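You operate a simulated robot arm through the tools that you are given. There is no shell and no other tool.

You are at the controls of a simulated robot arm. One attempt, no reset.

Task
Clear the console's emergency stop, reset, choose recipe 2 and start the line.

Only the result counts: the job must be done as asked and must still hold three seconds after the hand-in. Knocking over, shifting, dropping, spilling or breaking anything else fails it.

Robot
A 7-joint arm with a two-finger parallel gripper, fixed in place. Base frame: the origin is on the floor under the middle of its stand, x ahead of it, y to its left, z up. Readings come in m, degrees, newtons and seconds.
It reaches about 1.046 m from its shoulder. Its first joint turns from -166.0 to 166.0 degrees. Payload 1.57 kg.
The TCP is the grasp point between the finger pads, 0.03 m short of the fingertips. In the tool frame z runs along the fingers and y along their closing line. Largest opening 0.08 m; finger width 0.017, thickness 0.012; the body of the gripper, 0.04 by 0.082 m, starts 0.08 m behind the TCP.
Orientation is that of the tool frame in the base frame, as a unit quaternion [w, x, y, z]. With the fingers straight down and closing along the base's y, the tool's x points along the base's -x, its y along +y and its z along -z.

Tools
- The arm moves only by the tool apply_moves. Its argument "increments" is a list of rows, each a list of 6 numbers: the shift along the tool's x, y, z in m, then the turn, a rotation vector about the tool's x, y, z in degrees. In form: [[x, y, z, ax, ay, az], ...]. A call has 1 to 20 rows; each row is the pose to reach, as a shift and turn from the pose commanded when the call began, along the tool's axes at that moment. "claw" is the opening in per cent of the stroke, from 0 (shut) to 100 (fully open), set as the call begins (left out, the last holds). A row lasts 0.2 s, in which the tool goes at most 0.05 m and 8.6 degrees; a call with a longer step from one row to the next is refused whole, and so is a gripper value outside its range. Where a pose cannot be reached the arm comes as near as it can. A force on the tool above 40 N (or 10 N above the force at the start of the call, whichever is more), or a blocked arm, ends the call early, and 0.2 s more pass. The fingers move at their own pace (about 0.153 m/s each) and stop on an object; they squeeze with about 39 N. The grip force told is the motor's: it shows also when the fingers shut on nothing. Time passes only in rows, and 0.2 s behind the last, so rows that repeat a pose let the fingers close. It gives the time, the measured TCP pose, the force on the tool (base axes), the opening and the grip force at its end, in the units of the frame above (readings bear some noise), with the torque about the TCP (base axes, N m) and any sound that the robot's microphone picked up.
- Cameras (640 x 400 px; columns grow to the right, rows downward): "scene" is fixed at [0.2195, 0.6518, 1.7465]; the picture's right is [-0.61, -0.79, 0.00], its down [-0.47, 0.37, -0.80] and it looks along [0.63, -0.49, -0.60] (base axes); focal length 323 px, centre (320, 200). "wrist" rides on the gripper at [0.072, -0.007, -0.122] in the tool frame; the picture's right is [0.09, 1.00, 0.00], its down [-0.84, 0.08, -0.54] and it looks along [-0.54, 0.05, 0.84] (tool axes); focal length 238 px, centre (320, 200). There is no depth. A picture from a camera that has moved, and an enlarged one, comes with that camera's place and axes in the base frame and with its lens.
- capture(camera): a new picture of that camera. No time passes.
- inspect(camera, box): a new picture of the part [left, top, right, bottom] of that camera's present view, enlarged. No time passes.
- job_done(): hands the job in; it is judged then, once.

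Nothing tells you positions but the pictures and the camera data. Unless the task says otherwise, let go and move clear before handing in.

The tools are called after "Emit:" by a JSON object that holds its "method" and its "body". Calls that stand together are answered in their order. apply_moves: Moves the arm, as the interface text tells. Its arguments: {"type":"object","properties":{"increments":{"type":"array","items":{"type":"array","items":{"type":"number"}}},"claw":{"type":"number"}},"required":["increments"]} The other tools are called the same way: capture (camera) takes a picture; inspect (camera, box) takes an enlarged picture of a part of a camera's view; job_done () hands the job in.

At the start:

```text
clock: 0.0
position: [0.4871, 0.2435, 1.494]
tcp_rot: [0.0, 0.0, 1.0, 0.001]
ft_force: [0.1, 0.4, 0.1]
wrist_torque: [0.02, 0.02, -0.02]
opening: 0.0801
finger_force: 0.1
```

scene: 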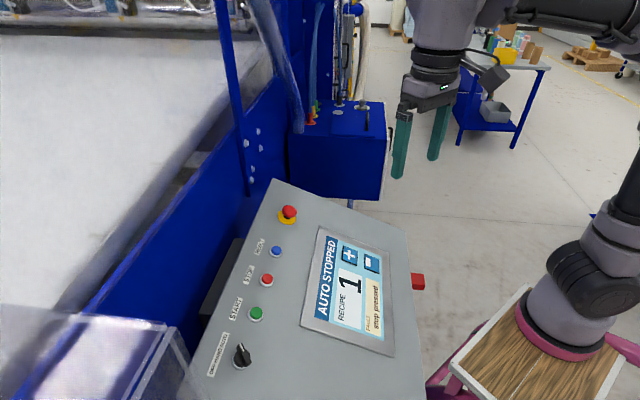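
wrist: 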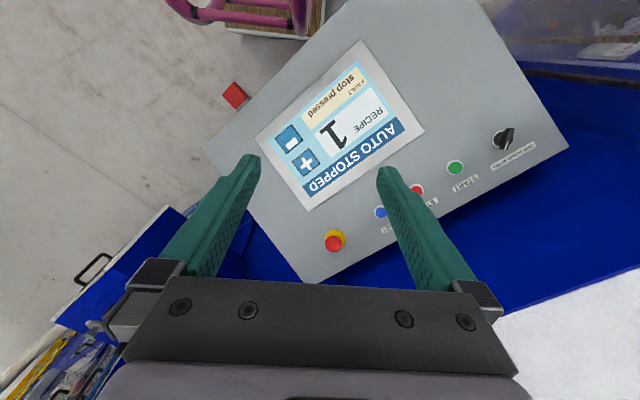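

I see a tilted console with a red mushroom e-stop on a yellow collar, blue/red/green buttons, a selector switch and a touch screen showing "AUTO STOPPED, RECIPE 1, stop pressed", plus a red thing on the console's side. I'll look closer before moving.

Emit:
{"method": "inspect", "body": {"camera": "scene", "box": [200, 180, 440, 400]}}

Emit:
{"method": "inspect", "body": {"camera": "wrist", "box": [200, 20, 580, 280]}}

Emit:
{"method": "inspect", "body": {"camera": "scene", "box": [240, 190, 320, 240]}}

Emit:
{"method": "inspect", "body": {"camera": "scene", "box": [300, 220, 440, 360]}}

```text
1.82 times, centred on (320, 290) of scene
camera zoom: at [0.2195, 0.6518, 1.7465], right [-0.61, -0.79, 0.0], down [-0.47, 0.37, -0.8], along [0.63, -0.49, -0.6], focal length 587 px, centre (320, 36)
```

zoom: 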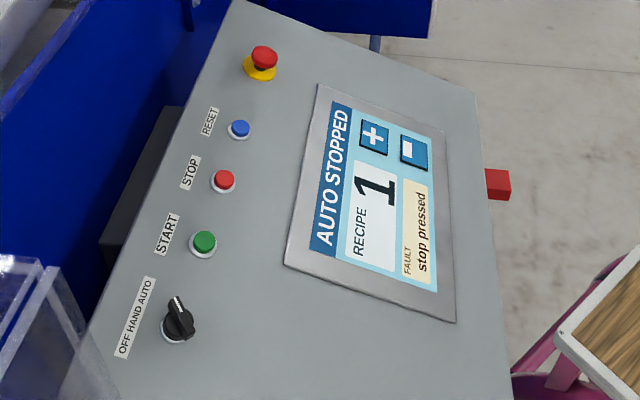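

```text
1.54 times, centred on (390, 150) of wrist
camera zoom: at [0.4147, 0.2379, 1.6162], right [-0.09, 1.0, 0.0], down [0.84, 0.08, 0.54], along [0.54, 0.05, -0.84], focal length 367 px, centre (212, 277)
```

zoom: 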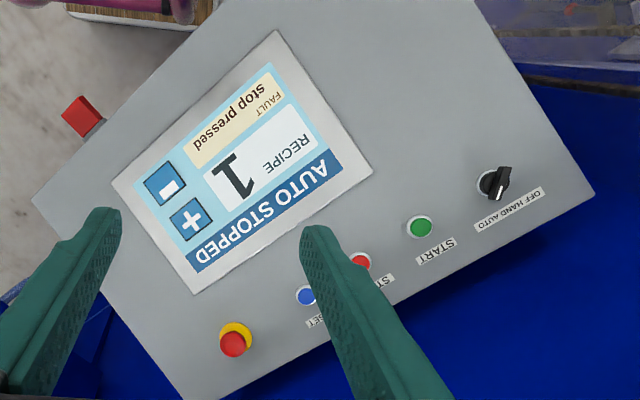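

```text
8.00 times, centred on (280, 215) of scene
camera zoom: at [0.2195, 0.6518, 1.7465], right [-0.61, -0.79, 0.0], down [-0.47, 0.37, -0.8], along [0.63, -0.49, -0.6], focal length 2584 px, centre (640, 80)
```

zoom: 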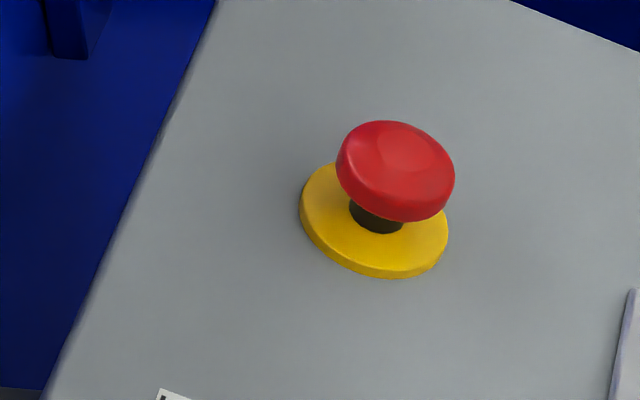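

```text
2.86 times, centred on (370, 290) of scene
camera zoom: at [0.2195, 0.6518, 1.7465], right [-0.61, -0.79, 0.0], down [-0.47, 0.37, -0.8], along [0.63, -0.49, -0.6], focal length 923 px, centre (177, -57)
```

zoom: 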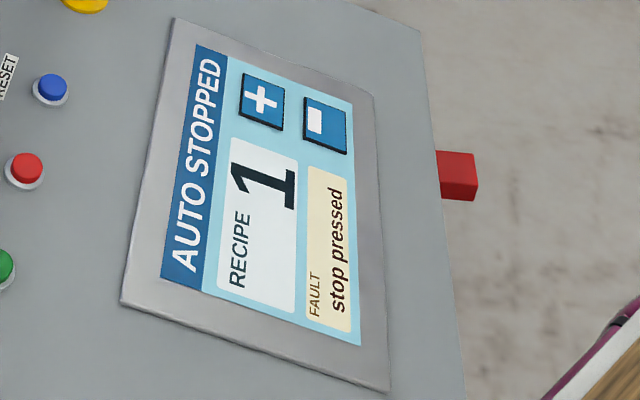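

The panel triangulates to about a 21° slope facing the robot. The e-stop head is near (0.80, 0.305, 1.20), reset near (0.71, 0.40, 1.186), start near (0.59, 0.52, 1.19) and "+" near (0.64, 0.225, 1.11). I'll move to a hover above the e-stop, tilted to the panel normal, and look again.

Emit:
{"method": "apply_moves", "body": {"increments": [[-0.0276, 0.0024, 0.008, -1.47, -1.47, 0], [-0.0552, 0.0047, 0.018, -2.94, -2.94, 0], [-0.0828, 0.007, 0.028, -4.41, -4.41, 0], [-0.11, 0.0094, 0.04, -5.88, -5.88, 0], [-0.138, 0.0118, 0.052, -7.35, -7.35, 0], [-0.1656, 0.0141, 0.066, -8.82, -8.82, 0], [-0.193, 0.0165, 0.08, -10.29, -10.29, 0], [-0.221, 0.0188, 0.095, -11.76, -11.76, 0], [-0.248, 0.0212, 0.11, -13.23, -13.23, 0], [-0.276, 0.0235, 0.125, -14.7, -14.7, 0]], "claw": 100}}

```text
clock: 2.2
position: [0.7614, 0.2692, 1.3717]
tcp_rot: [0.128, 0.0, 0.983, 0.128]
ft_force: [-0.3, -0.7, 0.7]
wrist_torque: [0.0, -0.02, -0.04]
opening: 0.0799
finger_force: 0.1
```

The hover was reached with the tool axis along the panel's inward normal. Now I'll look from both cameras to refine positions.

Emit:
{"method": "capture", "body": {"camera": "wrist"}}

Emit:
{"method": "capture", "body": {"camera": "scene"}}

Emit:
{"method": "inspect", "body": {"camera": "wrist", "box": [240, 120, 400, 220]}}

```text
taken
camera wrist: at [0.6616, 0.2357, 1.4663], right [-0.12, 0.97, 0.23], down [0.67, -0.09, 0.74], along [0.73, 0.24, -0.64], focal length 238 px, centre (320, 200)
```

wrist: 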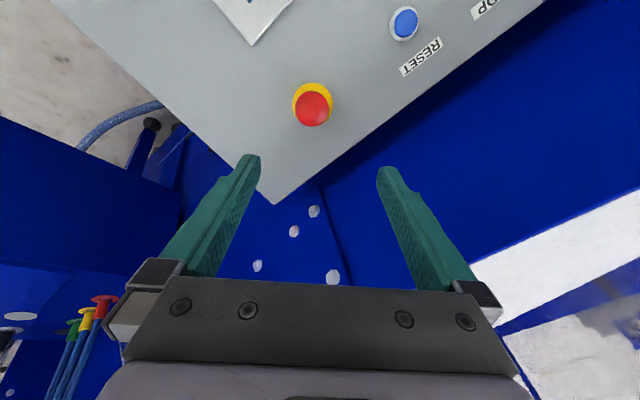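

```text
taken
```

scene: 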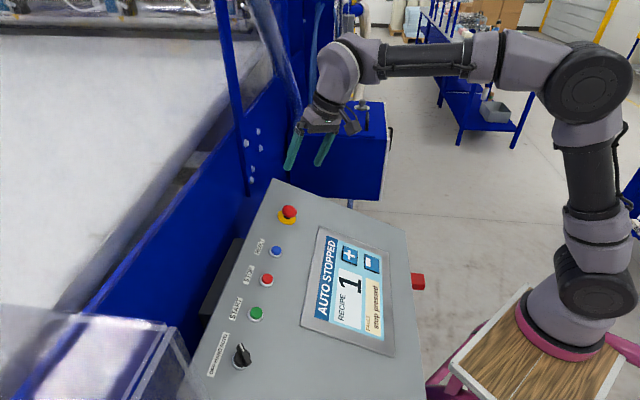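

```text
4.00 times, centred on (320, 170) of wrist
camera zoom: at [0.6616, 0.2357, 1.4663], right [-0.12, 0.97, 0.23], down [0.67, -0.09, 0.74], along [0.73, 0.24, -0.64], focal length 953 px, centre (320, 320)
```

zoom: 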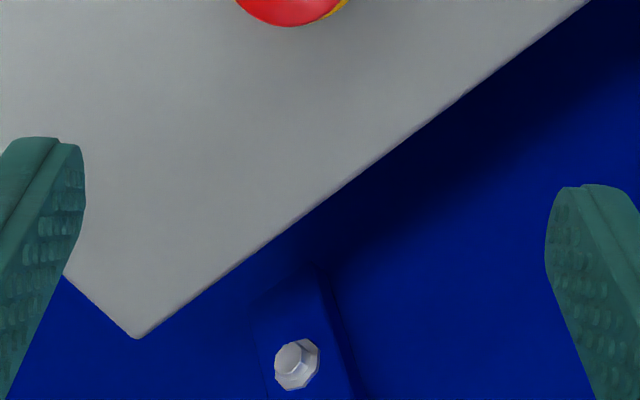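

The e-stop sits nearly on the tool axis, about 8 mm off in x and y and 0.176 m ahead. I'll centre and descend to about 5 cm above its head, then look again.

Emit:
{"method": "apply_moves", "body": {"increments": [[0.002, -0.002, 0.025, 0, 0, 0], [0.004, -0.004, 0.05, 0, 0, 0], [0.006, -0.006, 0.075, 0, 0, 0], [0.008, -0.008, 0.1, 0, 0, 0], [0.008, -0.008, 0.115, 0, 0, 0]]}}

Emit:
{"method": "capture", "body": {"camera": "wrist"}}

Emit:
{"method": "inspect", "body": {"camera": "scene", "box": [240, 140, 340, 240]}}

```text
clock: 3.4
position: [0.7834, 0.289, 1.2586]
tcp_rot: [0.127, 0.0, 0.984, 0.128]
ft_force: [0.0, 0.0, 1.3]
wrist_torque: [-0.01, -0.01, 0.0]
opening: 0.0799
finger_force: 0.0
```

```text
taken
camera wrist: at [0.6836, 0.2561, 1.3538], right [-0.12, 0.97, 0.23], down [0.67, -0.09, 0.74], along [0.73, 0.24, -0.64], focal length 238 px, centre (320, 200)
```

wrist: 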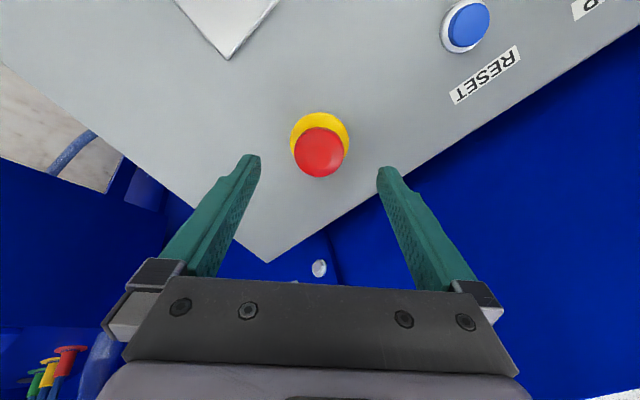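

```text
4.00 times, centred on (290, 190) of scene
camera zoom: at [0.2195, 0.6518, 1.7465], right [-0.61, -0.79, 0.0], down [-0.47, 0.37, -0.8], along [0.63, -0.49, -0.6], focal length 1292 px, centre (440, 240)
```

zoom: 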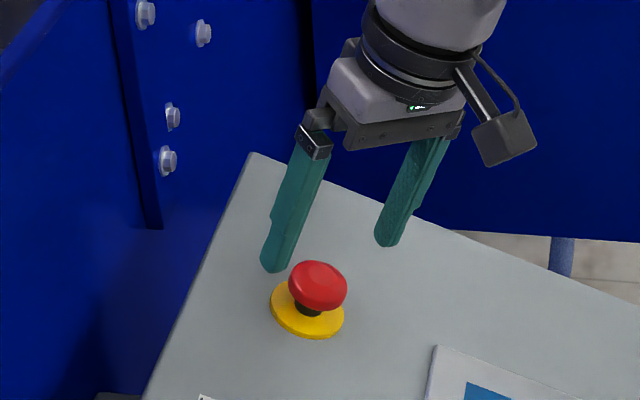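

The red head is centred between the fingers about 6 cm beyond the TCP. I'll descend straight along the axis so the fingertips straddle the head without touching the collar.

Emit:
{"method": "apply_moves", "body": {"increments": [[0.001, -0.001, 0.015, 0, 0, 0], [0.001, -0.001, 0.03, 0, 0, 0], [0.001, -0.001, 0.045, 0, 0, 0], [0.001, -0.001, 0.045, 0, 0, 0]]}}

Emit:
{"method": "capture", "body": {"camera": "wrist"}}

Emit:
{"method": "inspect", "body": {"camera": "scene", "box": [250, 170, 330, 230]}}

```text
clock: 4.4
position: [0.7955, 0.2972, 1.2153]
tcp_rot: [0.127, -0.001, 0.984, 0.128]
ft_force: [0.0, -0.2, -0.4]
wrist_torque: [-0.02, 0.02, 0.01]
opening: 0.0799
finger_force: 0.0
```

```text
taken
camera wrist: at [0.6948, 0.2652, 1.3104], right [-0.12, 0.97, 0.23], down [0.67, -0.09, 0.74], along [0.73, 0.24, -0.64], focal length 238 px, centre (320, 200)
```

wrist: 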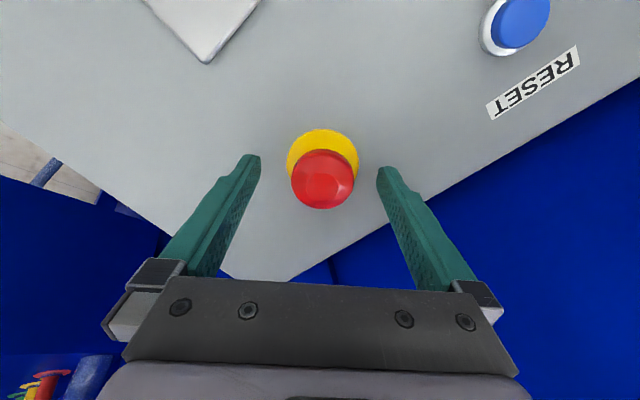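

```text
6.67 times, centred on (290, 200) of scene
camera zoom: at [0.2195, 0.6518, 1.7465], right [-0.61, -0.79, 0.0], down [-0.47, 0.37, -0.8], along [0.63, -0.49, -0.6], focal length 2153 px, centre (520, 200)
```

zoom: 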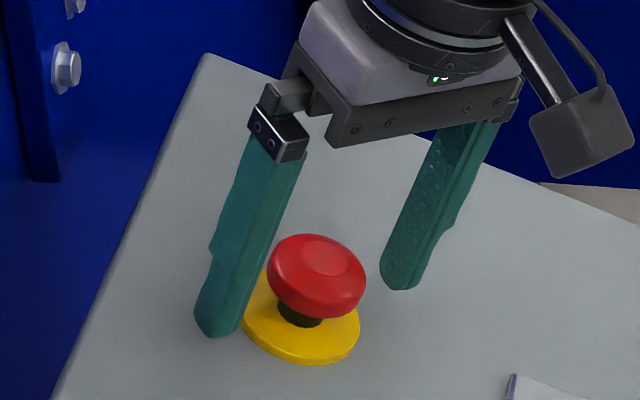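

The fingers straddle the head with the tips a little above the collar. I'll close on it.

Emit:
{"method": "apply_moves", "body": {"increments": [[0, 0, 0, 0, 0, 0], [0, 0, 0, 0, 0, 0], [0, 0, 0, 0, 0, 0]], "claw": 0}}

Emit:
{"method": "inspect", "body": {"camera": "scene", "box": [250, 170, 330, 230]}}

Emit:
{"method": "inspect", "body": {"camera": "scene", "box": [300, 220, 440, 360]}}

```text
clock: 5.2
position: [0.7944, 0.2989, 1.2166]
tcp_rot: [0.127, -0.001, 0.984, 0.128]
ft_force: [4.3, 10.1, 3.0]
wrist_torque: [0.2, -0.15, 0.3]
opening: 0.0383
finger_force: 44.6
```

```text
6.67 times, centred on (290, 200) of scene
camera zoom: at [0.2195, 0.6518, 1.7465], right [-0.61, -0.79, 0.0], down [-0.47, 0.37, -0.8], along [0.63, -0.49, -0.6], focal length 2153 px, centre (520, 200)
```

zoom: 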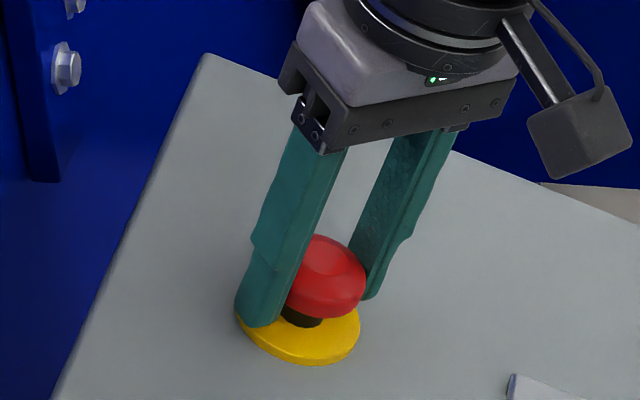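

```text
2.86 times, centred on (370, 290) of scene
camera zoom: at [0.2195, 0.6518, 1.7465], right [-0.61, -0.79, 0.0], down [-0.47, 0.37, -0.8], along [0.63, -0.49, -0.6], focal length 923 px, centre (177, -57)
```

zoom: 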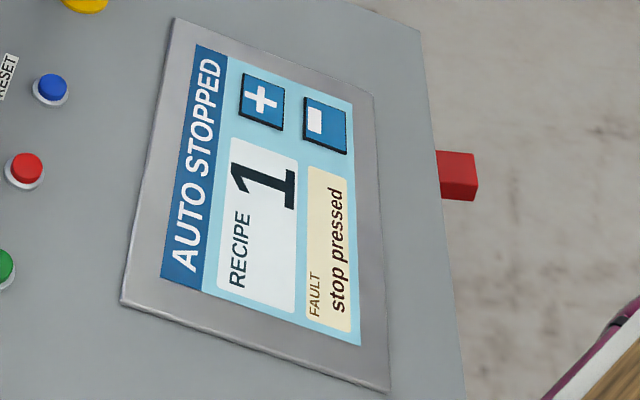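

The head is gripped at about 38 mm with a slight lateral offset. I'll relieve that and twist clockwise as seen from the front (positive about tool z), watching torque and sound.

Emit:
{"method": "apply_moves", "body": {"increments": [[0, 0.0015, 0, 0, 0, 0], [0, 0.0015, 0, 0, 0, 5], [0, 0.0015, 0, 0, 0, 10], [0, 0.0015, 0, 0, 0, 15], [0, 0.0015, 0, 0, 0, 20], [0, 0.0015, 0, 0, 0, 25], [0, 0.0015, 0, 0, 0, 30]], "claw": 0}}

Emit:
{"method": "inspect", "body": {"camera": "scene", "box": [250, 170, 330, 230]}}

Emit:
{"method": "inspect", "body": {"camera": "scene", "box": [300, 220, 440, 360]}}

```text
clock: 6.8
position: [0.7936, 0.2994, 1.2147]
tcp_rot: [0.09, 0.255, 0.95, 0.156]
ft_force: [-0.1, 7.3, 5.0]
wrist_torque: [-0.06, -0.32, 0.73]
opening: 0.0391
finger_force: 44.8
```

```text
6.67 times, centred on (290, 200) of scene
camera zoom: at [0.2195, 0.6518, 1.7465], right [-0.61, -0.79, 0.0], down [-0.47, 0.37, -0.8], along [0.63, -0.49, -0.6], focal length 2153 px, centre (520, 200)
```

zoom: 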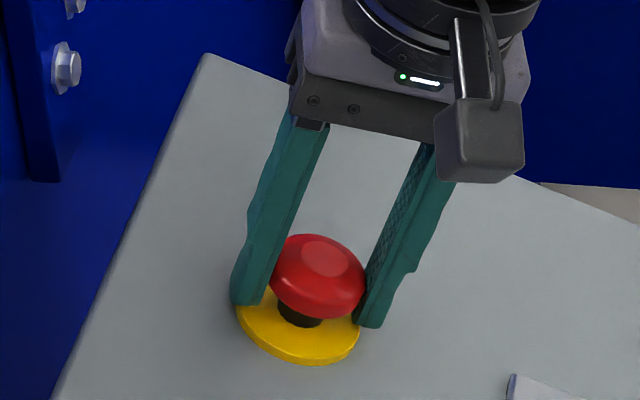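

```text
2.86 times, centred on (370, 290) of scene
camera zoom: at [0.2195, 0.6518, 1.7465], right [-0.61, -0.79, 0.0], down [-0.47, 0.37, -0.8], along [0.63, -0.49, -0.6], focal length 923 px, centre (177, -57)
```

zoom: 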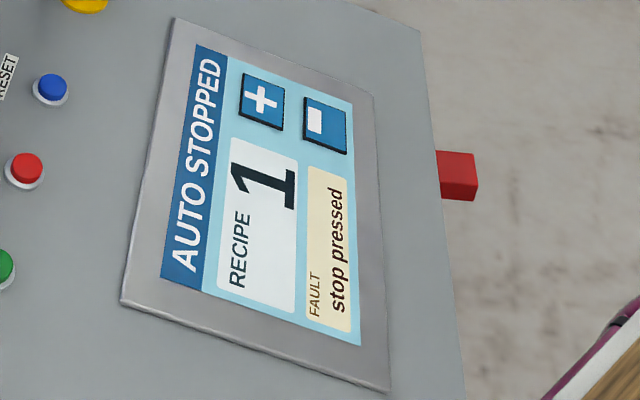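

A twist torque of about 0.7 N m has built up, with no release sound or screen change yet. I'll keep turning clockwise.

Emit:
{"method": "apply_moves", "body": {"increments": [[0, 0, 0, 0, 0, 5], [0, 0, 0, 0, 0, 10], [0, 0, 0, 0, 0, 15], [0, 0, 0, 0, 0, 20]], "claw": 0}}

Emit:
{"method": "inspect", "body": {"camera": "scene", "box": [250, 170, 330, 230]}}

Emit:
{"method": "inspect", "body": {"camera": "scene", "box": [300, 220, 440, 360]}}

```text
clock: 7.8
position: [0.7952, 0.2994, 1.2155]
tcp_rot: [0.06, 0.416, 0.891, 0.17]
ft_force: [4.1, 10.4, 3.9]
wrist_torque: [-0.09, -0.58, 0.81]
opening: 0.0388
finger_force: 44.3
```

```text
6.67 times, centred on (290, 200) of scene
camera zoom: at [0.2195, 0.6518, 1.7465], right [-0.61, -0.79, 0.0], down [-0.47, 0.37, -0.8], along [0.63, -0.49, -0.6], focal length 2153 px, centre (520, 200)
```

zoom: 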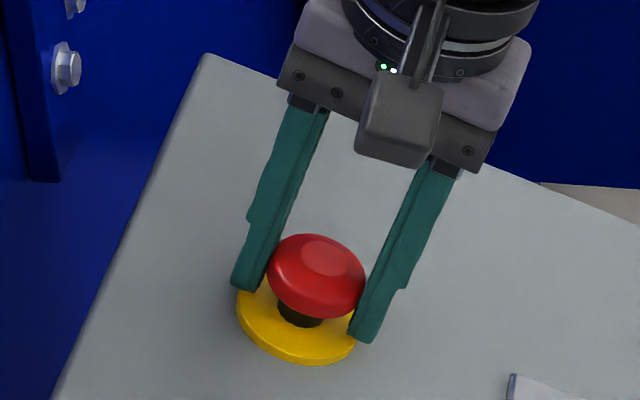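

```text
2.86 times, centred on (370, 290) of scene
camera zoom: at [0.2195, 0.6518, 1.7465], right [-0.61, -0.79, 0.0], down [-0.47, 0.37, -0.8], along [0.63, -0.49, -0.6], focal length 923 px, centre (177, -57)
```

zoom: 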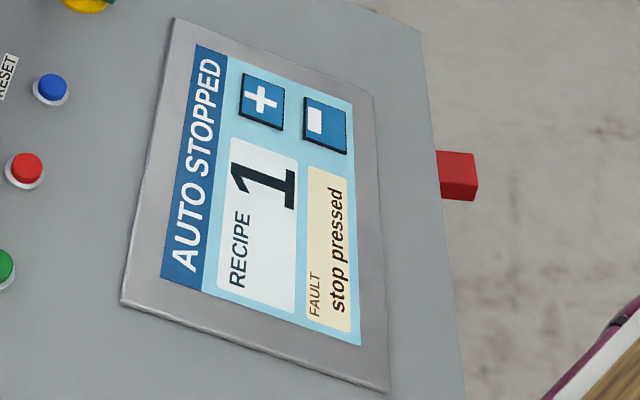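

The head seems to be slipping in the fingers rather than turning. I'll check it up close for arrows or markings.

Emit:
{"method": "inspect", "body": {"camera": "wrist", "box": [270, 120, 370, 220]}}

Emit:
{"method": "inspect", "body": {"camera": "scene", "box": [275, 190, 305, 222]}}

```text
4.00 times, centred on (320, 170) of wrist
camera zoom: at [0.7122, 0.3224, 1.3294], right [0.66, 0.66, 0.36], down [0.46, -0.73, 0.51], along [0.6, -0.17, -0.78], focal length 953 px, centre (320, 320)
```

zoom: 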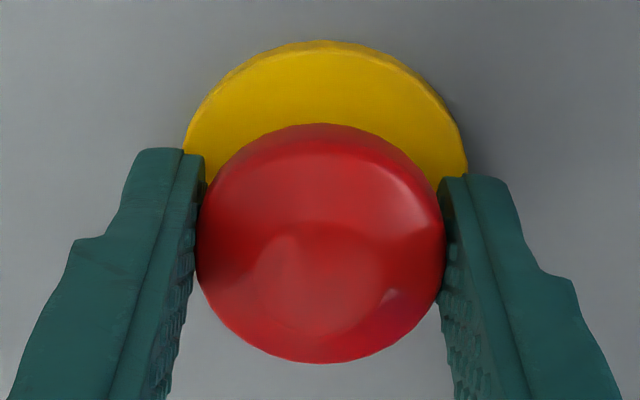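

```text
12.50 times, centred on (290, 206) of scene
camera zoom: at [0.2195, 0.6518, 1.7465], right [-0.61, -0.79, 0.0], down [-0.47, 0.37, -0.8], along [0.63, -0.49, -0.6], focal length 4037 px, centre (695, 125)
```

zoom: 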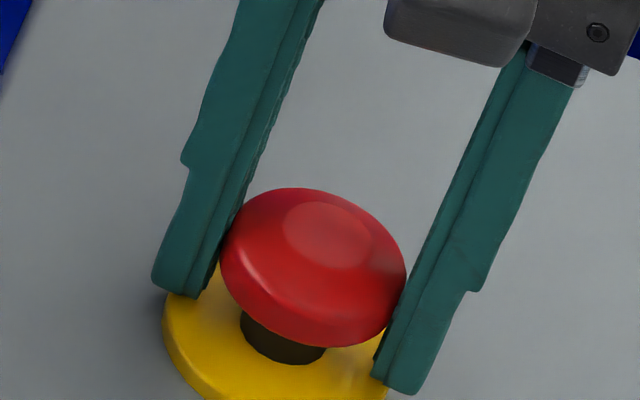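

There are no twist arrows and the head is smooth, so it may be a pull-release type. I'll pull gently outward along the normal in small steps.

Emit:
{"method": "apply_moves", "body": {"increments": [[0, 0, -0.001, 0, 0, 0], [0, 0, -0.002, 0, 0, 0], [0, 0, -0.003, 0, 0, 0], [0, 0, -0.004, 0, 0, 0], [0, 0, -0.005, 0, 0, 0], [0, 0, -0.006, 0, 0, 0]], "claw": 0}}

Emit:
{"method": "inspect", "body": {"camera": "scene", "box": [275, 190, 305, 222]}}

Emit:
{"method": "inspect", "body": {"camera": "scene", "box": [300, 220, 440, 360]}}

```text
clock: 9.2
position: [0.7927, 0.2994, 1.2208]
tcp_rot: [0.061, 0.416, 0.892, 0.168]
ft_force: [-5.4, 9.0, -0.8]
wrist_torque: [0.28, -0.16, 0.23]
opening: 0.0386
finger_force: 44.2
```

```text
12.50 times, centred on (290, 206) of scene
camera zoom: at [0.2195, 0.6518, 1.7465], right [-0.61, -0.79, 0.0], down [-0.47, 0.37, -0.8], along [0.63, -0.49, -0.6], focal length 4037 px, centre (695, 125)
```

zoom: 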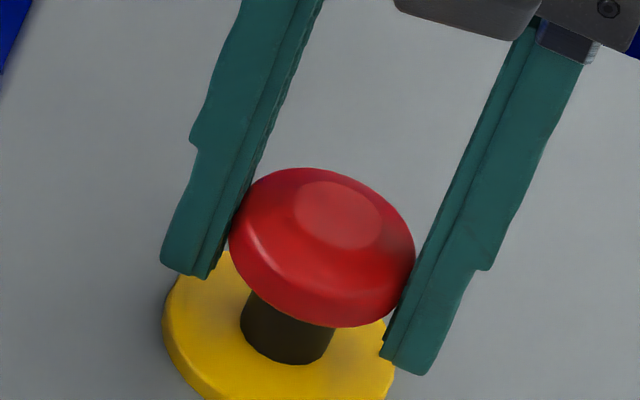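

```text
2.86 times, centred on (370, 290) of scene
camera zoom: at [0.2195, 0.6518, 1.7465], right [-0.61, -0.79, 0.0], down [-0.47, 0.37, -0.8], along [0.63, -0.49, -0.6], focal length 923 px, centre (177, -57)
```

zoom: 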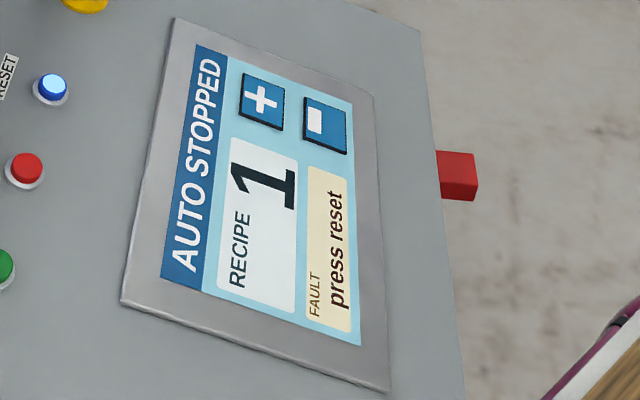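

The pull worked: the screen now reads "press reset" and the blue button is lit. I'll open the fingers, back straight out, and undo the twist.

Emit:
{"method": "apply_moves", "body": {"increments": [[0, 0, 0, 0, 0, 0], [0, 0, 0, 0, 0, 0], [0, 0, -0.02, 0, 0, 0], [0, 0, -0.05, 0, 0, 0], [0, 0, -0.08, 0, 0, 0], [0, 0, -0.1, 0, 0, -7], [0, 0, -0.1, 0, 0, -14], [0, 0, -0.1, 0, 0, -21], [0, 0, -0.1, 0, 0, -28], [0, 0, -0.1, 0, 0, -35], [0, 0, -0.1, 0, 0, -42], [0, 0, -0.1, 0, 0, -50]], "claw": 100}}

Emit:
{"method": "capture", "body": {"camera": "wrist"}}

Emit:
{"method": "inspect", "body": {"camera": "scene", "box": [240, 180, 440, 360]}}

```text
clock: 11.8
position: [0.7671, 0.2737, 1.3134]
tcp_rot: [0.128, -0.002, 0.984, 0.127]
ft_force: [-0.7, -0.6, -0.6]
wrist_torque: [-0.01, 0.01, 0.01]
opening: 0.08
finger_force: 0.1
```

```text
taken
camera wrist: at [0.6673, 0.2398, 1.408], right [-0.12, 0.97, 0.23], down [0.67, -0.09, 0.74], along [0.73, 0.24, -0.64], focal length 238 px, centre (320, 200)
```

wrist: 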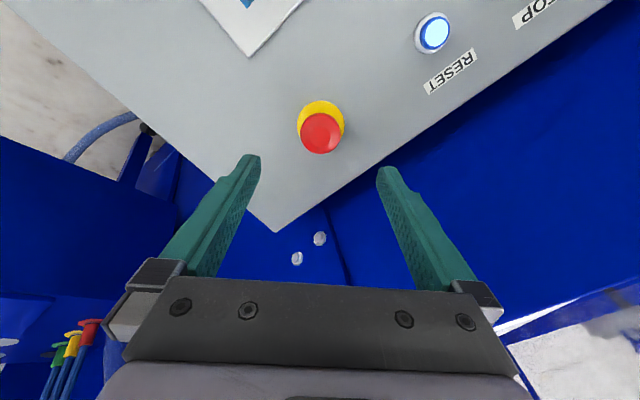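

```text
2.22 times, centred on (340, 270) of scene
camera zoom: at [0.2195, 0.6518, 1.7465], right [-0.61, -0.79, 0.0], down [-0.47, 0.37, -0.8], along [0.63, -0.49, -0.6], focal length 718 px, centre (276, 44)
```

zoom: 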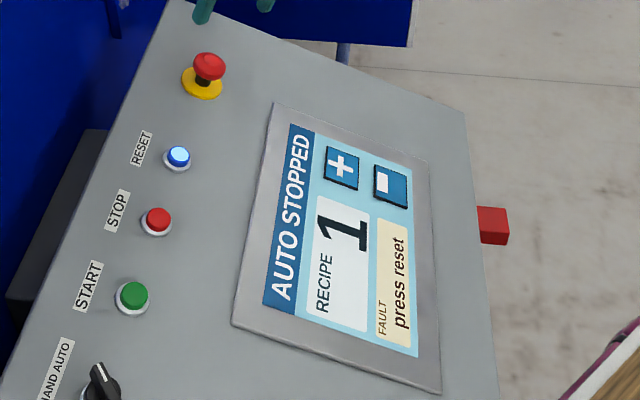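

The reset button is at tool offset about (0.0905, 0.0935, 0.137), and both views agree. I'll close the fingers and hover 3 cm above it.

Emit:
{"method": "apply_moves", "body": {"increments": [[0.0226, 0.0234, 0, 0, 0, 0], [0.0452, 0.0468, 0, 0, 0, 0], [0.0679, 0.0701, 0, 0, 0, 0], [0.0905, 0.0935, 0, 0, 0, 0], [0.0905, 0.0935, 0.03, 0, 0, 0], [0.0905, 0.0935, 0.06, 0, 0, 0], [0.0905, 0.0935, 0.077, 0, 0, 0], [0.0905, 0.0935, 0.077, 0, 0, 0]], "claw": 0}}

Emit:
{"method": "capture", "body": {"camera": "wrist"}}

Emit:
{"method": "inspect", "body": {"camera": "scene", "box": [230, 200, 330, 280]}}

```text
clock: 13.6
position: [0.6967, 0.386, 1.2433]
tcp_rot: [0.127, -0.001, 0.984, 0.128]
ft_force: [0.2, -0.2, -0.4]
wrist_torque: [0.02, 0.01, -0.01]
opening: 0.0
finger_force: 21.8
```

```text
taken
camera wrist: at [0.5965, 0.3535, 1.3377], right [-0.12, 0.97, 0.23], down [0.67, -0.09, 0.74], along [0.73, 0.24, -0.64], focal length 238 px, centre (320, 200)
```

wrist: 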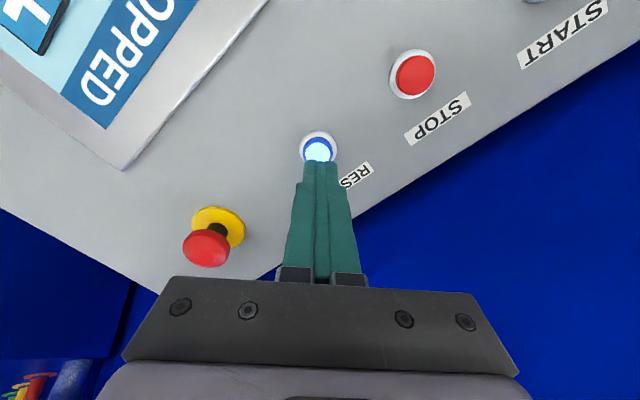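

```text
5.00 times, centred on (280, 240) of scene
camera zoom: at [0.2195, 0.6518, 1.7465], right [-0.61, -0.79, 0.0], down [-0.47, 0.37, -0.8], along [0.63, -0.49, -0.6], focal length 1615 px, centre (520, 0)
```

zoom: 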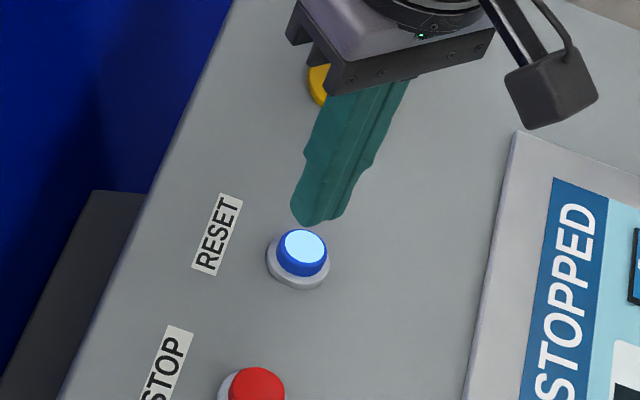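

The closed fingertips are lined up over the lit reset button within a couple of millimetres. I'll press slowly along the normal.

Emit:
{"method": "apply_moves", "body": {"increments": [[0.001, 0, 0.015, 0, 0, 0], [0.001, 0, 0.02, 0, 0, 0], [0.001, 0, 0.023, 0, 0, 0], [0.001, 0, 0.025, 0, 0, 0], [0.001, 0, 0.027, 0, 0, 0], [0.001, 0, 0.029, 0, 0, 0], [0.001, 0, 0.031, 0, 0, 0]], "claw": 0}}

Emit:
{"method": "inspect", "body": {"camera": "scene", "box": [230, 200, 330, 280]}}

Emit:
{"method": "inspect", "body": {"camera": "scene", "box": [300, 220, 440, 360]}}

```text
clock: 15.2
position: [0.703, 0.3931, 1.2145]
tcp_rot: [0.128, 0.001, 0.983, 0.128]
ft_force: [-0.9, -2.9, 10.6]
wrist_torque: [0.07, -0.13, -0.02]
opening: 0.0
finger_force: 21.2
heard: click
```

```text
5.00 times, centred on (280, 240) of scene
camera zoom: at [0.2195, 0.6518, 1.7465], right [-0.61, -0.79, 0.0], down [-0.47, 0.37, -0.8], along [0.63, -0.49, -0.6], focal length 1615 px, centre (520, 0)
```

zoom: 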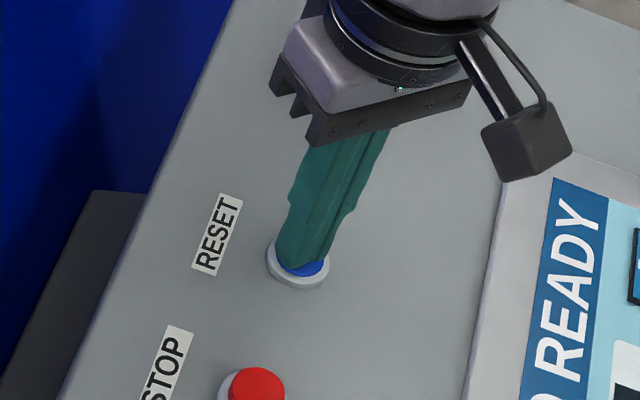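

```text
2.86 times, centred on (370, 290) of scene
camera zoom: at [0.2195, 0.6518, 1.7465], right [-0.61, -0.79, 0.0], down [-0.47, 0.37, -0.8], along [0.63, -0.49, -0.6], focal length 923 px, centre (177, -57)
```

zoom: 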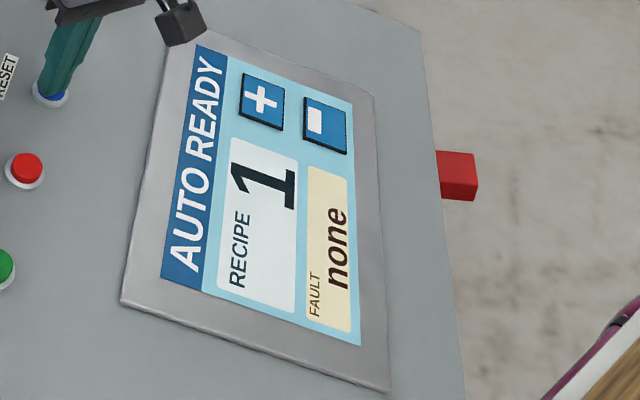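

Reset clicked and the screen shows "AUTO READY", fault none. Next I'll back off and go to a hover above the "+" tile.

Emit:
{"method": "apply_moves", "body": {"increments": [[0, 0, -0.03, 0, 0, 0], [0, 0, -0.07, 0, 0, 0], [0.016, -0.037, -0.07, 0, 0, 0], [0.033, -0.074, -0.07, 0, 0, 0], [0.049, -0.111, -0.07, 0, 0, 0], [0.066, -0.149, -0.07, 0, 0, 0], [0.082, -0.186, -0.07, 0, 0, 0], [0.082, -0.186, -0.04, 0, 0, 0], [0.082, -0.186, -0.04, 0, 0, 0]], "claw": 0}}

Emit:
{"method": "capture", "body": {"camera": "wrist"}}

Emit:
{"method": "inspect", "body": {"camera": "scene", "box": [290, 190, 430, 330]}}

```text
clock: 17.2
position: [0.6203, 0.2076, 1.1849]
tcp_rot: [0.127, 0.001, 0.984, 0.127]
ft_force: [1.0, -0.5, 0.2]
wrist_torque: [0.03, -0.02, 0.0]
opening: 0.0
finger_force: 21.3
```

```text
taken
camera wrist: at [0.5188, 0.1741, 1.2784], right [-0.12, 0.97, 0.23], down [0.67, -0.09, 0.74], along [0.73, 0.24, -0.64], focal length 238 px, centre (320, 200)
```

wrist: 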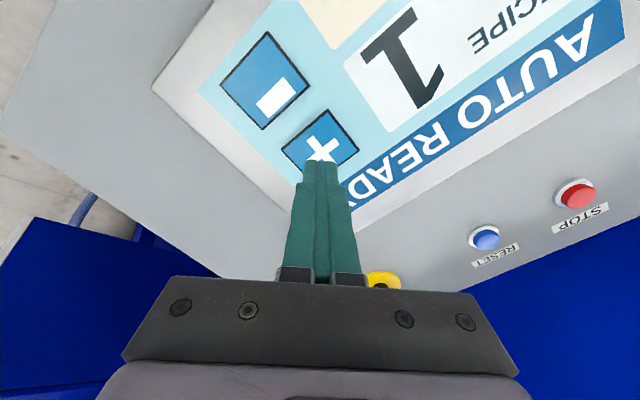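

```text
2.86 times, centred on (360, 260) of scene
camera zoom: at [0.2195, 0.6518, 1.7465], right [-0.61, -0.79, 0.0], down [-0.47, 0.37, -0.8], along [0.63, -0.49, -0.6], focal length 923 px, centre (206, 29)
```

zoom: 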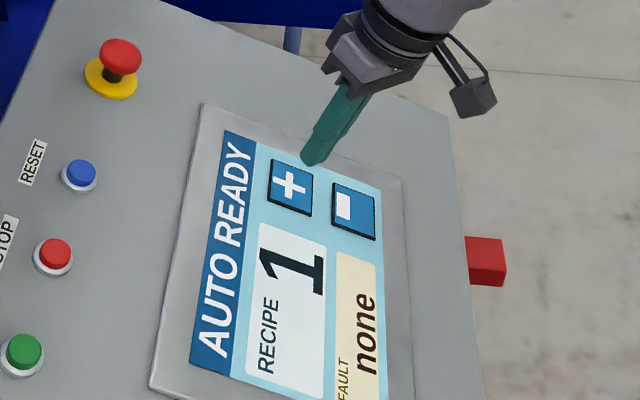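

The "+" tile is on the tool axis about 4.7 cm ahead of the fingertips. I'll approach and press it slowly once.

Emit:
{"method": "apply_moves", "body": {"increments": [[-0.001, 0, 0.02, 0, 0, 0], [-0.001, 0, 0.035, 0, 0, 0], [-0.001, 0, 0.04, 0, 0, 0], [-0.001, 0, 0.043, 0, 0, 0], [-0.001, 0, 0.045, 0, 0, 0]], "claw": 0}}

Emit:
{"method": "inspect", "body": {"camera": "scene", "box": [290, 190, 430, 330]}}

Emit:
{"method": "capture", "body": {"camera": "wrist"}}

```text
clock: 18.4
position: [0.6323, 0.2163, 1.1442]
tcp_rot: [0.13, 0.0, 0.983, 0.129]
ft_force: [-9.8, -10.8, 28.0]
wrist_torque: [0.06, -0.18, 0.01]
opening: 0.0
finger_force: 21.3
heard: click
```

```text
2.86 times, centred on (360, 260) of scene
camera zoom: at [0.2195, 0.6518, 1.7465], right [-0.61, -0.79, 0.0], down [-0.47, 0.37, -0.8], along [0.63, -0.49, -0.6], focal length 923 px, centre (206, 29)
```

zoom: 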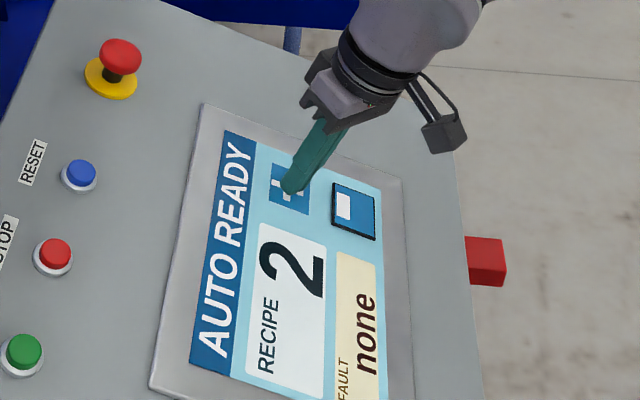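

```text
taken
camera wrist: at [0.5305, 0.1838, 1.2378], right [-0.12, 0.97, 0.23], down [0.67, -0.09, 0.74], along [0.73, 0.24, -0.63], focal length 238 px, centre (320, 200)
```

wrist: 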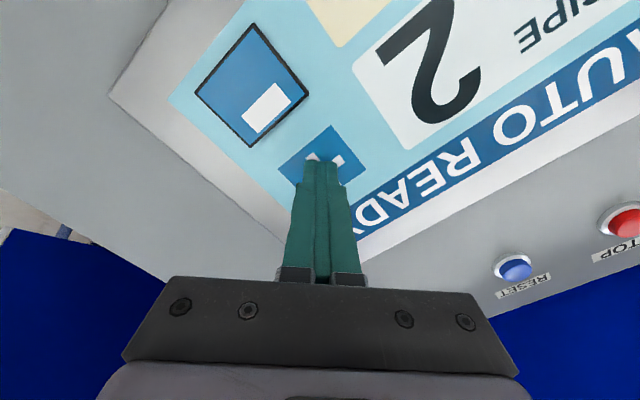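

The screen shows RECIPE 2. I'll back straight off and travel well above the panel to a hover over the green START button at about (0.59, 0.523, 1.189).

Emit:
{"method": "apply_moves", "body": {"increments": [[0, 0, -0.03, 0, 0, 0], [0, 0, -0.07, 0, 0, 0], [0, 0, -0.1, 0, 0, 0], [0.005, 0.039, -0.1, 0, 0, 0], [0.01, 0.077, -0.1, 0, 0, 0], [0.015, 0.116, -0.1, 0, 0, 0], [0.02, 0.155, -0.1, 0, 0, 0], [0.025, 0.193, -0.1, 0, 0, 0], [0.03, 0.232, -0.1, 0, 0, 0], [0.035, 0.27, -0.1, 0, 0, 0], [0.0395, 0.309, -0.1, 0, 0, 0], [0.0395, 0.309, -0.085, 0, 0, 0], [0.0395, 0.309, -0.085, 0, 0, 0]], "claw": 0}}

Emit:
{"method": "capture", "body": {"camera": "wrist"}}

Emit:
{"method": "capture", "body": {"camera": "scene"}}

Emit:
{"method": "inspect", "body": {"camera": "scene", "box": [200, 250, 300, 330]}}

```text
clock: 21.2
position: [0.5621, 0.4986, 1.2895]
tcp_rot: [0.128, 0.0, 0.984, 0.127]
ft_force: [-0.3, -0.2, -0.3]
wrist_torque: [0.0, 0.01, -0.01]
opening: 0.0
finger_force: 22.0
```

```text
taken
camera wrist: at [0.463, 0.4653, 1.3843], right [-0.12, 0.97, 0.23], down [0.67, -0.09, 0.74], along [0.73, 0.24, -0.64], focal length 238 px, centre (320, 200)
```

wrist: 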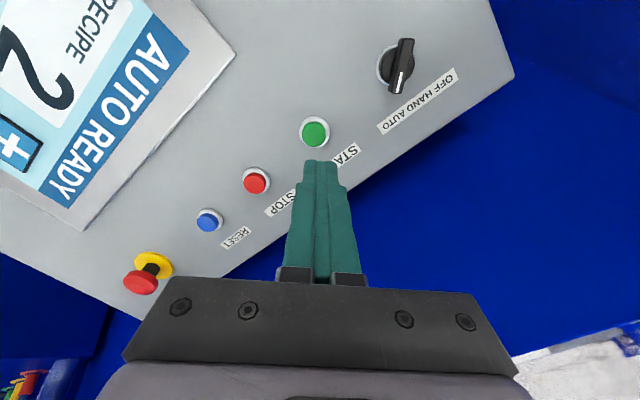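

```text
taken
```

scene: 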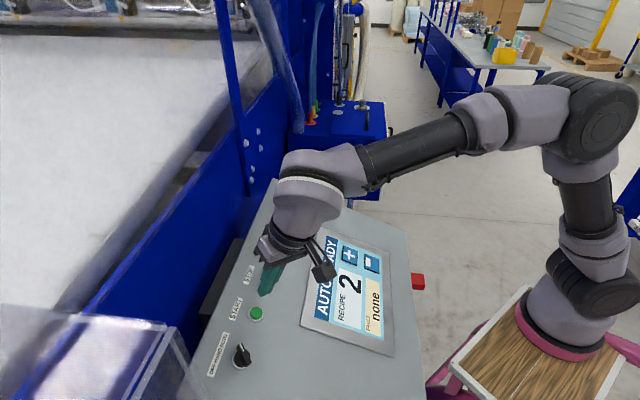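

```text
5.00 times, centred on (250, 290) of scene
camera zoom: at [0.2195, 0.6518, 1.7465], right [-0.61, -0.79, 0.0], down [-0.47, 0.37, -0.8], along [0.63, -0.49, -0.6], focal length 1615 px, centre (670, -250)
```

zoom: 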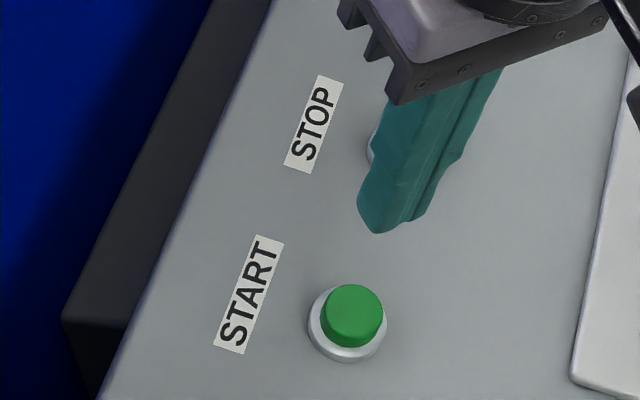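

START is almost on the tool axis, about 4 mm off in tool y. I'll correct and come closer before pressing.

Emit:
{"method": "apply_moves", "body": {"increments": [[0.0005, -0.002, 0.02, 0, 0, 0], [0.001, -0.0045, 0.04, 0, 0, 0], [0.001, -0.0045, 0.052, 0, 0, 0], [0.001, -0.0045, 0.052, 0, 0, 0]], "claw": 0}}

Emit:
{"method": "capture", "body": {"camera": "wrist"}}

Emit:
{"method": "inspect", "body": {"camera": "scene", "box": [200, 250, 300, 330]}}

```text
clock: 22.2
position: [0.5763, 0.5056, 1.2408]
tcp_rot: [0.127, -0.001, 0.984, 0.128]
ft_force: [-0.1, -0.4, 0.7]
wrist_torque: [-0.01, 0.0, -0.03]
opening: 0.0
finger_force: 20.5
```

```text
taken
camera wrist: at [0.4765, 0.4724, 1.3346], right [-0.12, 0.97, 0.23], down [0.67, -0.09, 0.74], along [0.73, 0.24, -0.64], focal length 238 px, centre (320, 200)
```

wrist: 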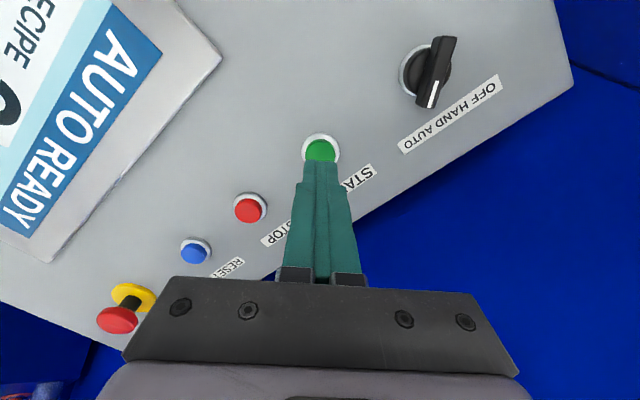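

```text
5.00 times, centred on (250, 290) of scene
camera zoom: at [0.2195, 0.6518, 1.7465], right [-0.61, -0.79, 0.0], down [-0.47, 0.37, -0.8], along [0.63, -0.49, -0.6], focal length 1615 px, centre (670, -250)
```

zoom: 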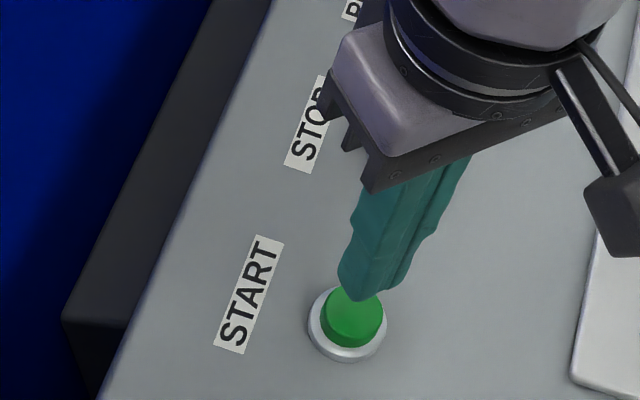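

START appears in the same spot between the fingertips as reset did when pressed. Now I'll press it along the normal.

Emit:
{"method": "apply_moves", "body": {"increments": [[0.001, 0, 0.013, 0, 0, 0], [0.001, 0, 0.019, 0, 0, 0], [0.001, 0, 0.022, 0, 0, 0], [0.001, 0, 0.024, 0, 0, 0], [0.001, 0, 0.026, 0, 0, 0], [0.001, 0, 0.028, 0, 0, 0]], "claw": 0}}

Emit:
{"method": "capture", "body": {"camera": "scene"}}

Emit:
{"method": "inspect", "body": {"camera": "scene", "box": [200, 250, 300, 330]}}

Emit:
{"method": "inspect", "body": {"camera": "scene", "box": [300, 220, 440, 360]}}

```text
clock: 23.6
position: [0.5815, 0.5119, 1.215]
tcp_rot: [0.128, 0.0, 0.983, 0.129]
ft_force: [2.5, -1.1, 11.5]
wrist_torque: [0.08, -0.25, -0.04]
opening: 0.0001
finger_force: 21.2
heard: click
```

```text
taken
```

scene: 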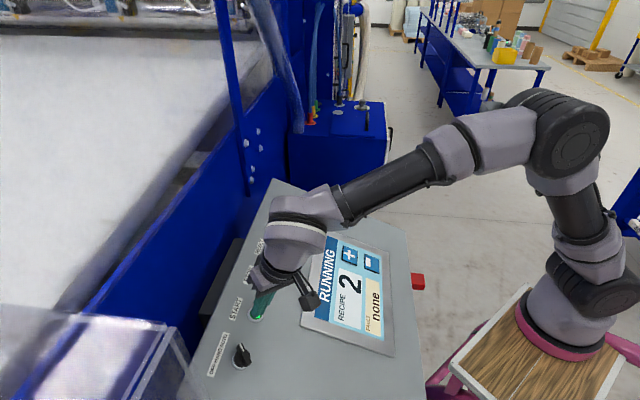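

```text
5.00 times, centred on (250, 290) of scene
camera zoom: at [0.2195, 0.6518, 1.7465], right [-0.61, -0.79, 0.0], down [-0.47, 0.37, -0.8], along [0.63, -0.49, -0.6], focal length 1615 px, centre (670, -250)
```

zoom: 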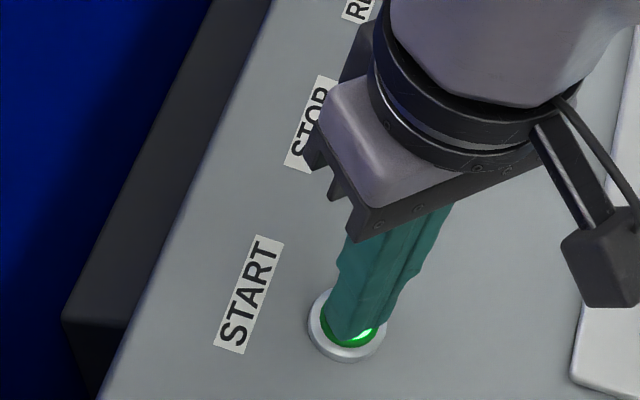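

```text
2.86 times, centred on (370, 290) of scene
camera zoom: at [0.2195, 0.6518, 1.7465], right [-0.61, -0.79, 0.0], down [-0.47, 0.37, -0.8], along [0.63, -0.49, -0.6], focal length 923 px, centre (177, -57)
```

zoom: 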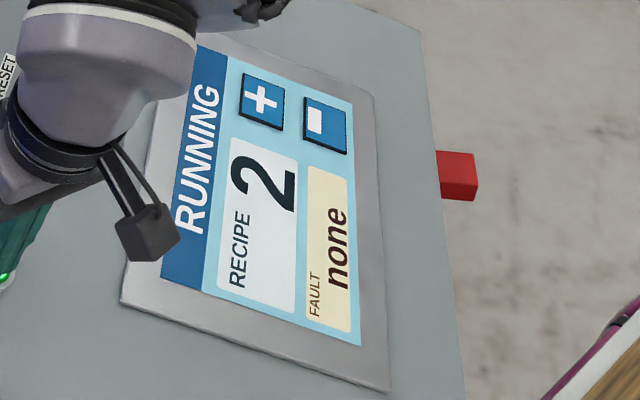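

The screen shows RUNNING, RECIPE 2, fault none, and the green light is on. I'll withdraw straight off the button, well clear of the console, and confirm it holds.

Emit:
{"method": "apply_moves", "body": {"increments": [[0, 0, -0.02, 0, 0, 0], [0, 0, -0.06, 0, 0, 0], [0, 0, -0.1, 0, 0, 0], [0, 0, -0.14, 0, 0, 0], [0, 0, -0.18, 0, 0, 0], [0, 0, -0.18, 0, 0, 0], [0, 0, -0.18, 0, 0, 0], [0, 0, -0.18, 0, 0, 0], [0, 0, -0.18, 0, 0, 0], [0, 0, -0.18, 0, 0, 0], [0, 0, -0.18, 0, 0, 0], [0, 0, -0.18, 0, 0, 0], [0, 0, -0.18, 0, 0, 0], [0, 0, -0.18, 0, 0, 0], [0, 0, -0.18, 0, 0, 0], [0, 0, -0.18, 0, 0, 0]], "claw": 0}}

Emit:
{"method": "capture", "body": {"camera": "scene"}}

Emit:
{"method": "capture", "body": {"camera": "wrist"}}

Emit:
{"method": "inspect", "body": {"camera": "scene", "box": [200, 180, 440, 400]}}

```text
clock: 27.0
position: [0.5323, 0.466, 1.379]
tcp_rot: [0.127, -0.001, 0.984, 0.127]
ft_force: [0.3, 0.1, 0.3]
wrist_torque: [0.02, -0.02, -0.02]
opening: 0.0
finger_force: 21.5
```

```text
taken
```

scene: 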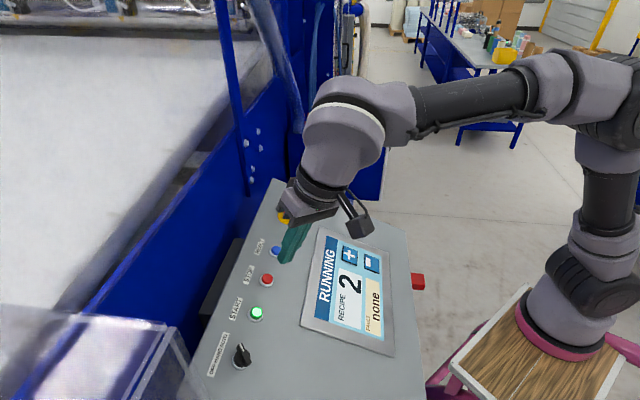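

```text
taken
camera wrist: at [0.4323, 0.4346, 1.4746], right [-0.12, 0.97, 0.23], down [0.67, -0.09, 0.74], along [0.73, 0.24, -0.64], focal length 238 px, centre (320, 200)
```

wrist: 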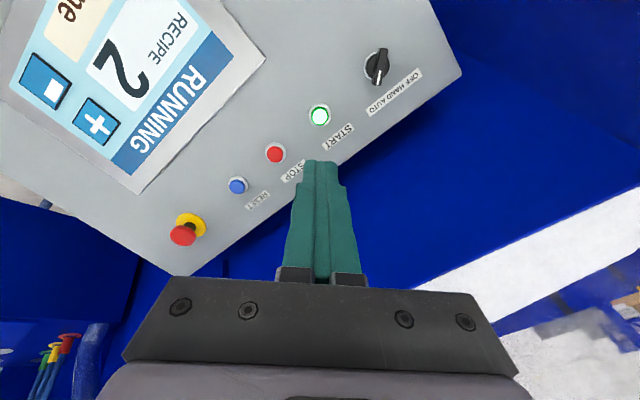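

```text
1.82 times, centred on (320, 290) of scene
camera zoom: at [0.2195, 0.6518, 1.7465], right [-0.61, -0.79, 0.0], down [-0.47, 0.37, -0.8], along [0.63, -0.49, -0.6], focal length 587 px, centre (320, 36)
```

zoom: 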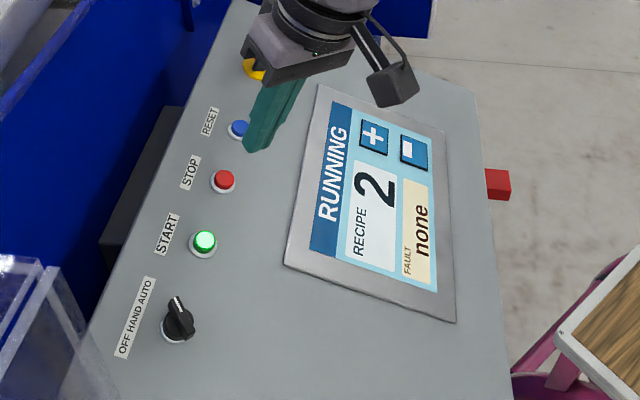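

The line has stayed RUNNING on recipe 2 with no fault for over three seconds, the e-stop is still out, and the arm is clear of the console. I'm handing the job in.

Emit:
{"method": "job_done", "body": {}}

```text
The job is handed in.
```

The line is running on recipe 2. The screen reads RUNNING, RECIPE 2, fault none, and it held that way for about three seconds before I handed the job in.

- **Emergency stop:** it released by pulling straight out. I first tried twisting it clockwise about 50 degrees, but the head just slipped in the fingers.
- **Reset:** one press of the blue button took the screen to AUTO READY with no fault.
- **Recipe:** one press of "+" changed it from 1 to 2.
- **Start:** one press of the green button started the line, and its light came on.

I saw nothing else on the console change. The arm was well clear of it when I handed in.
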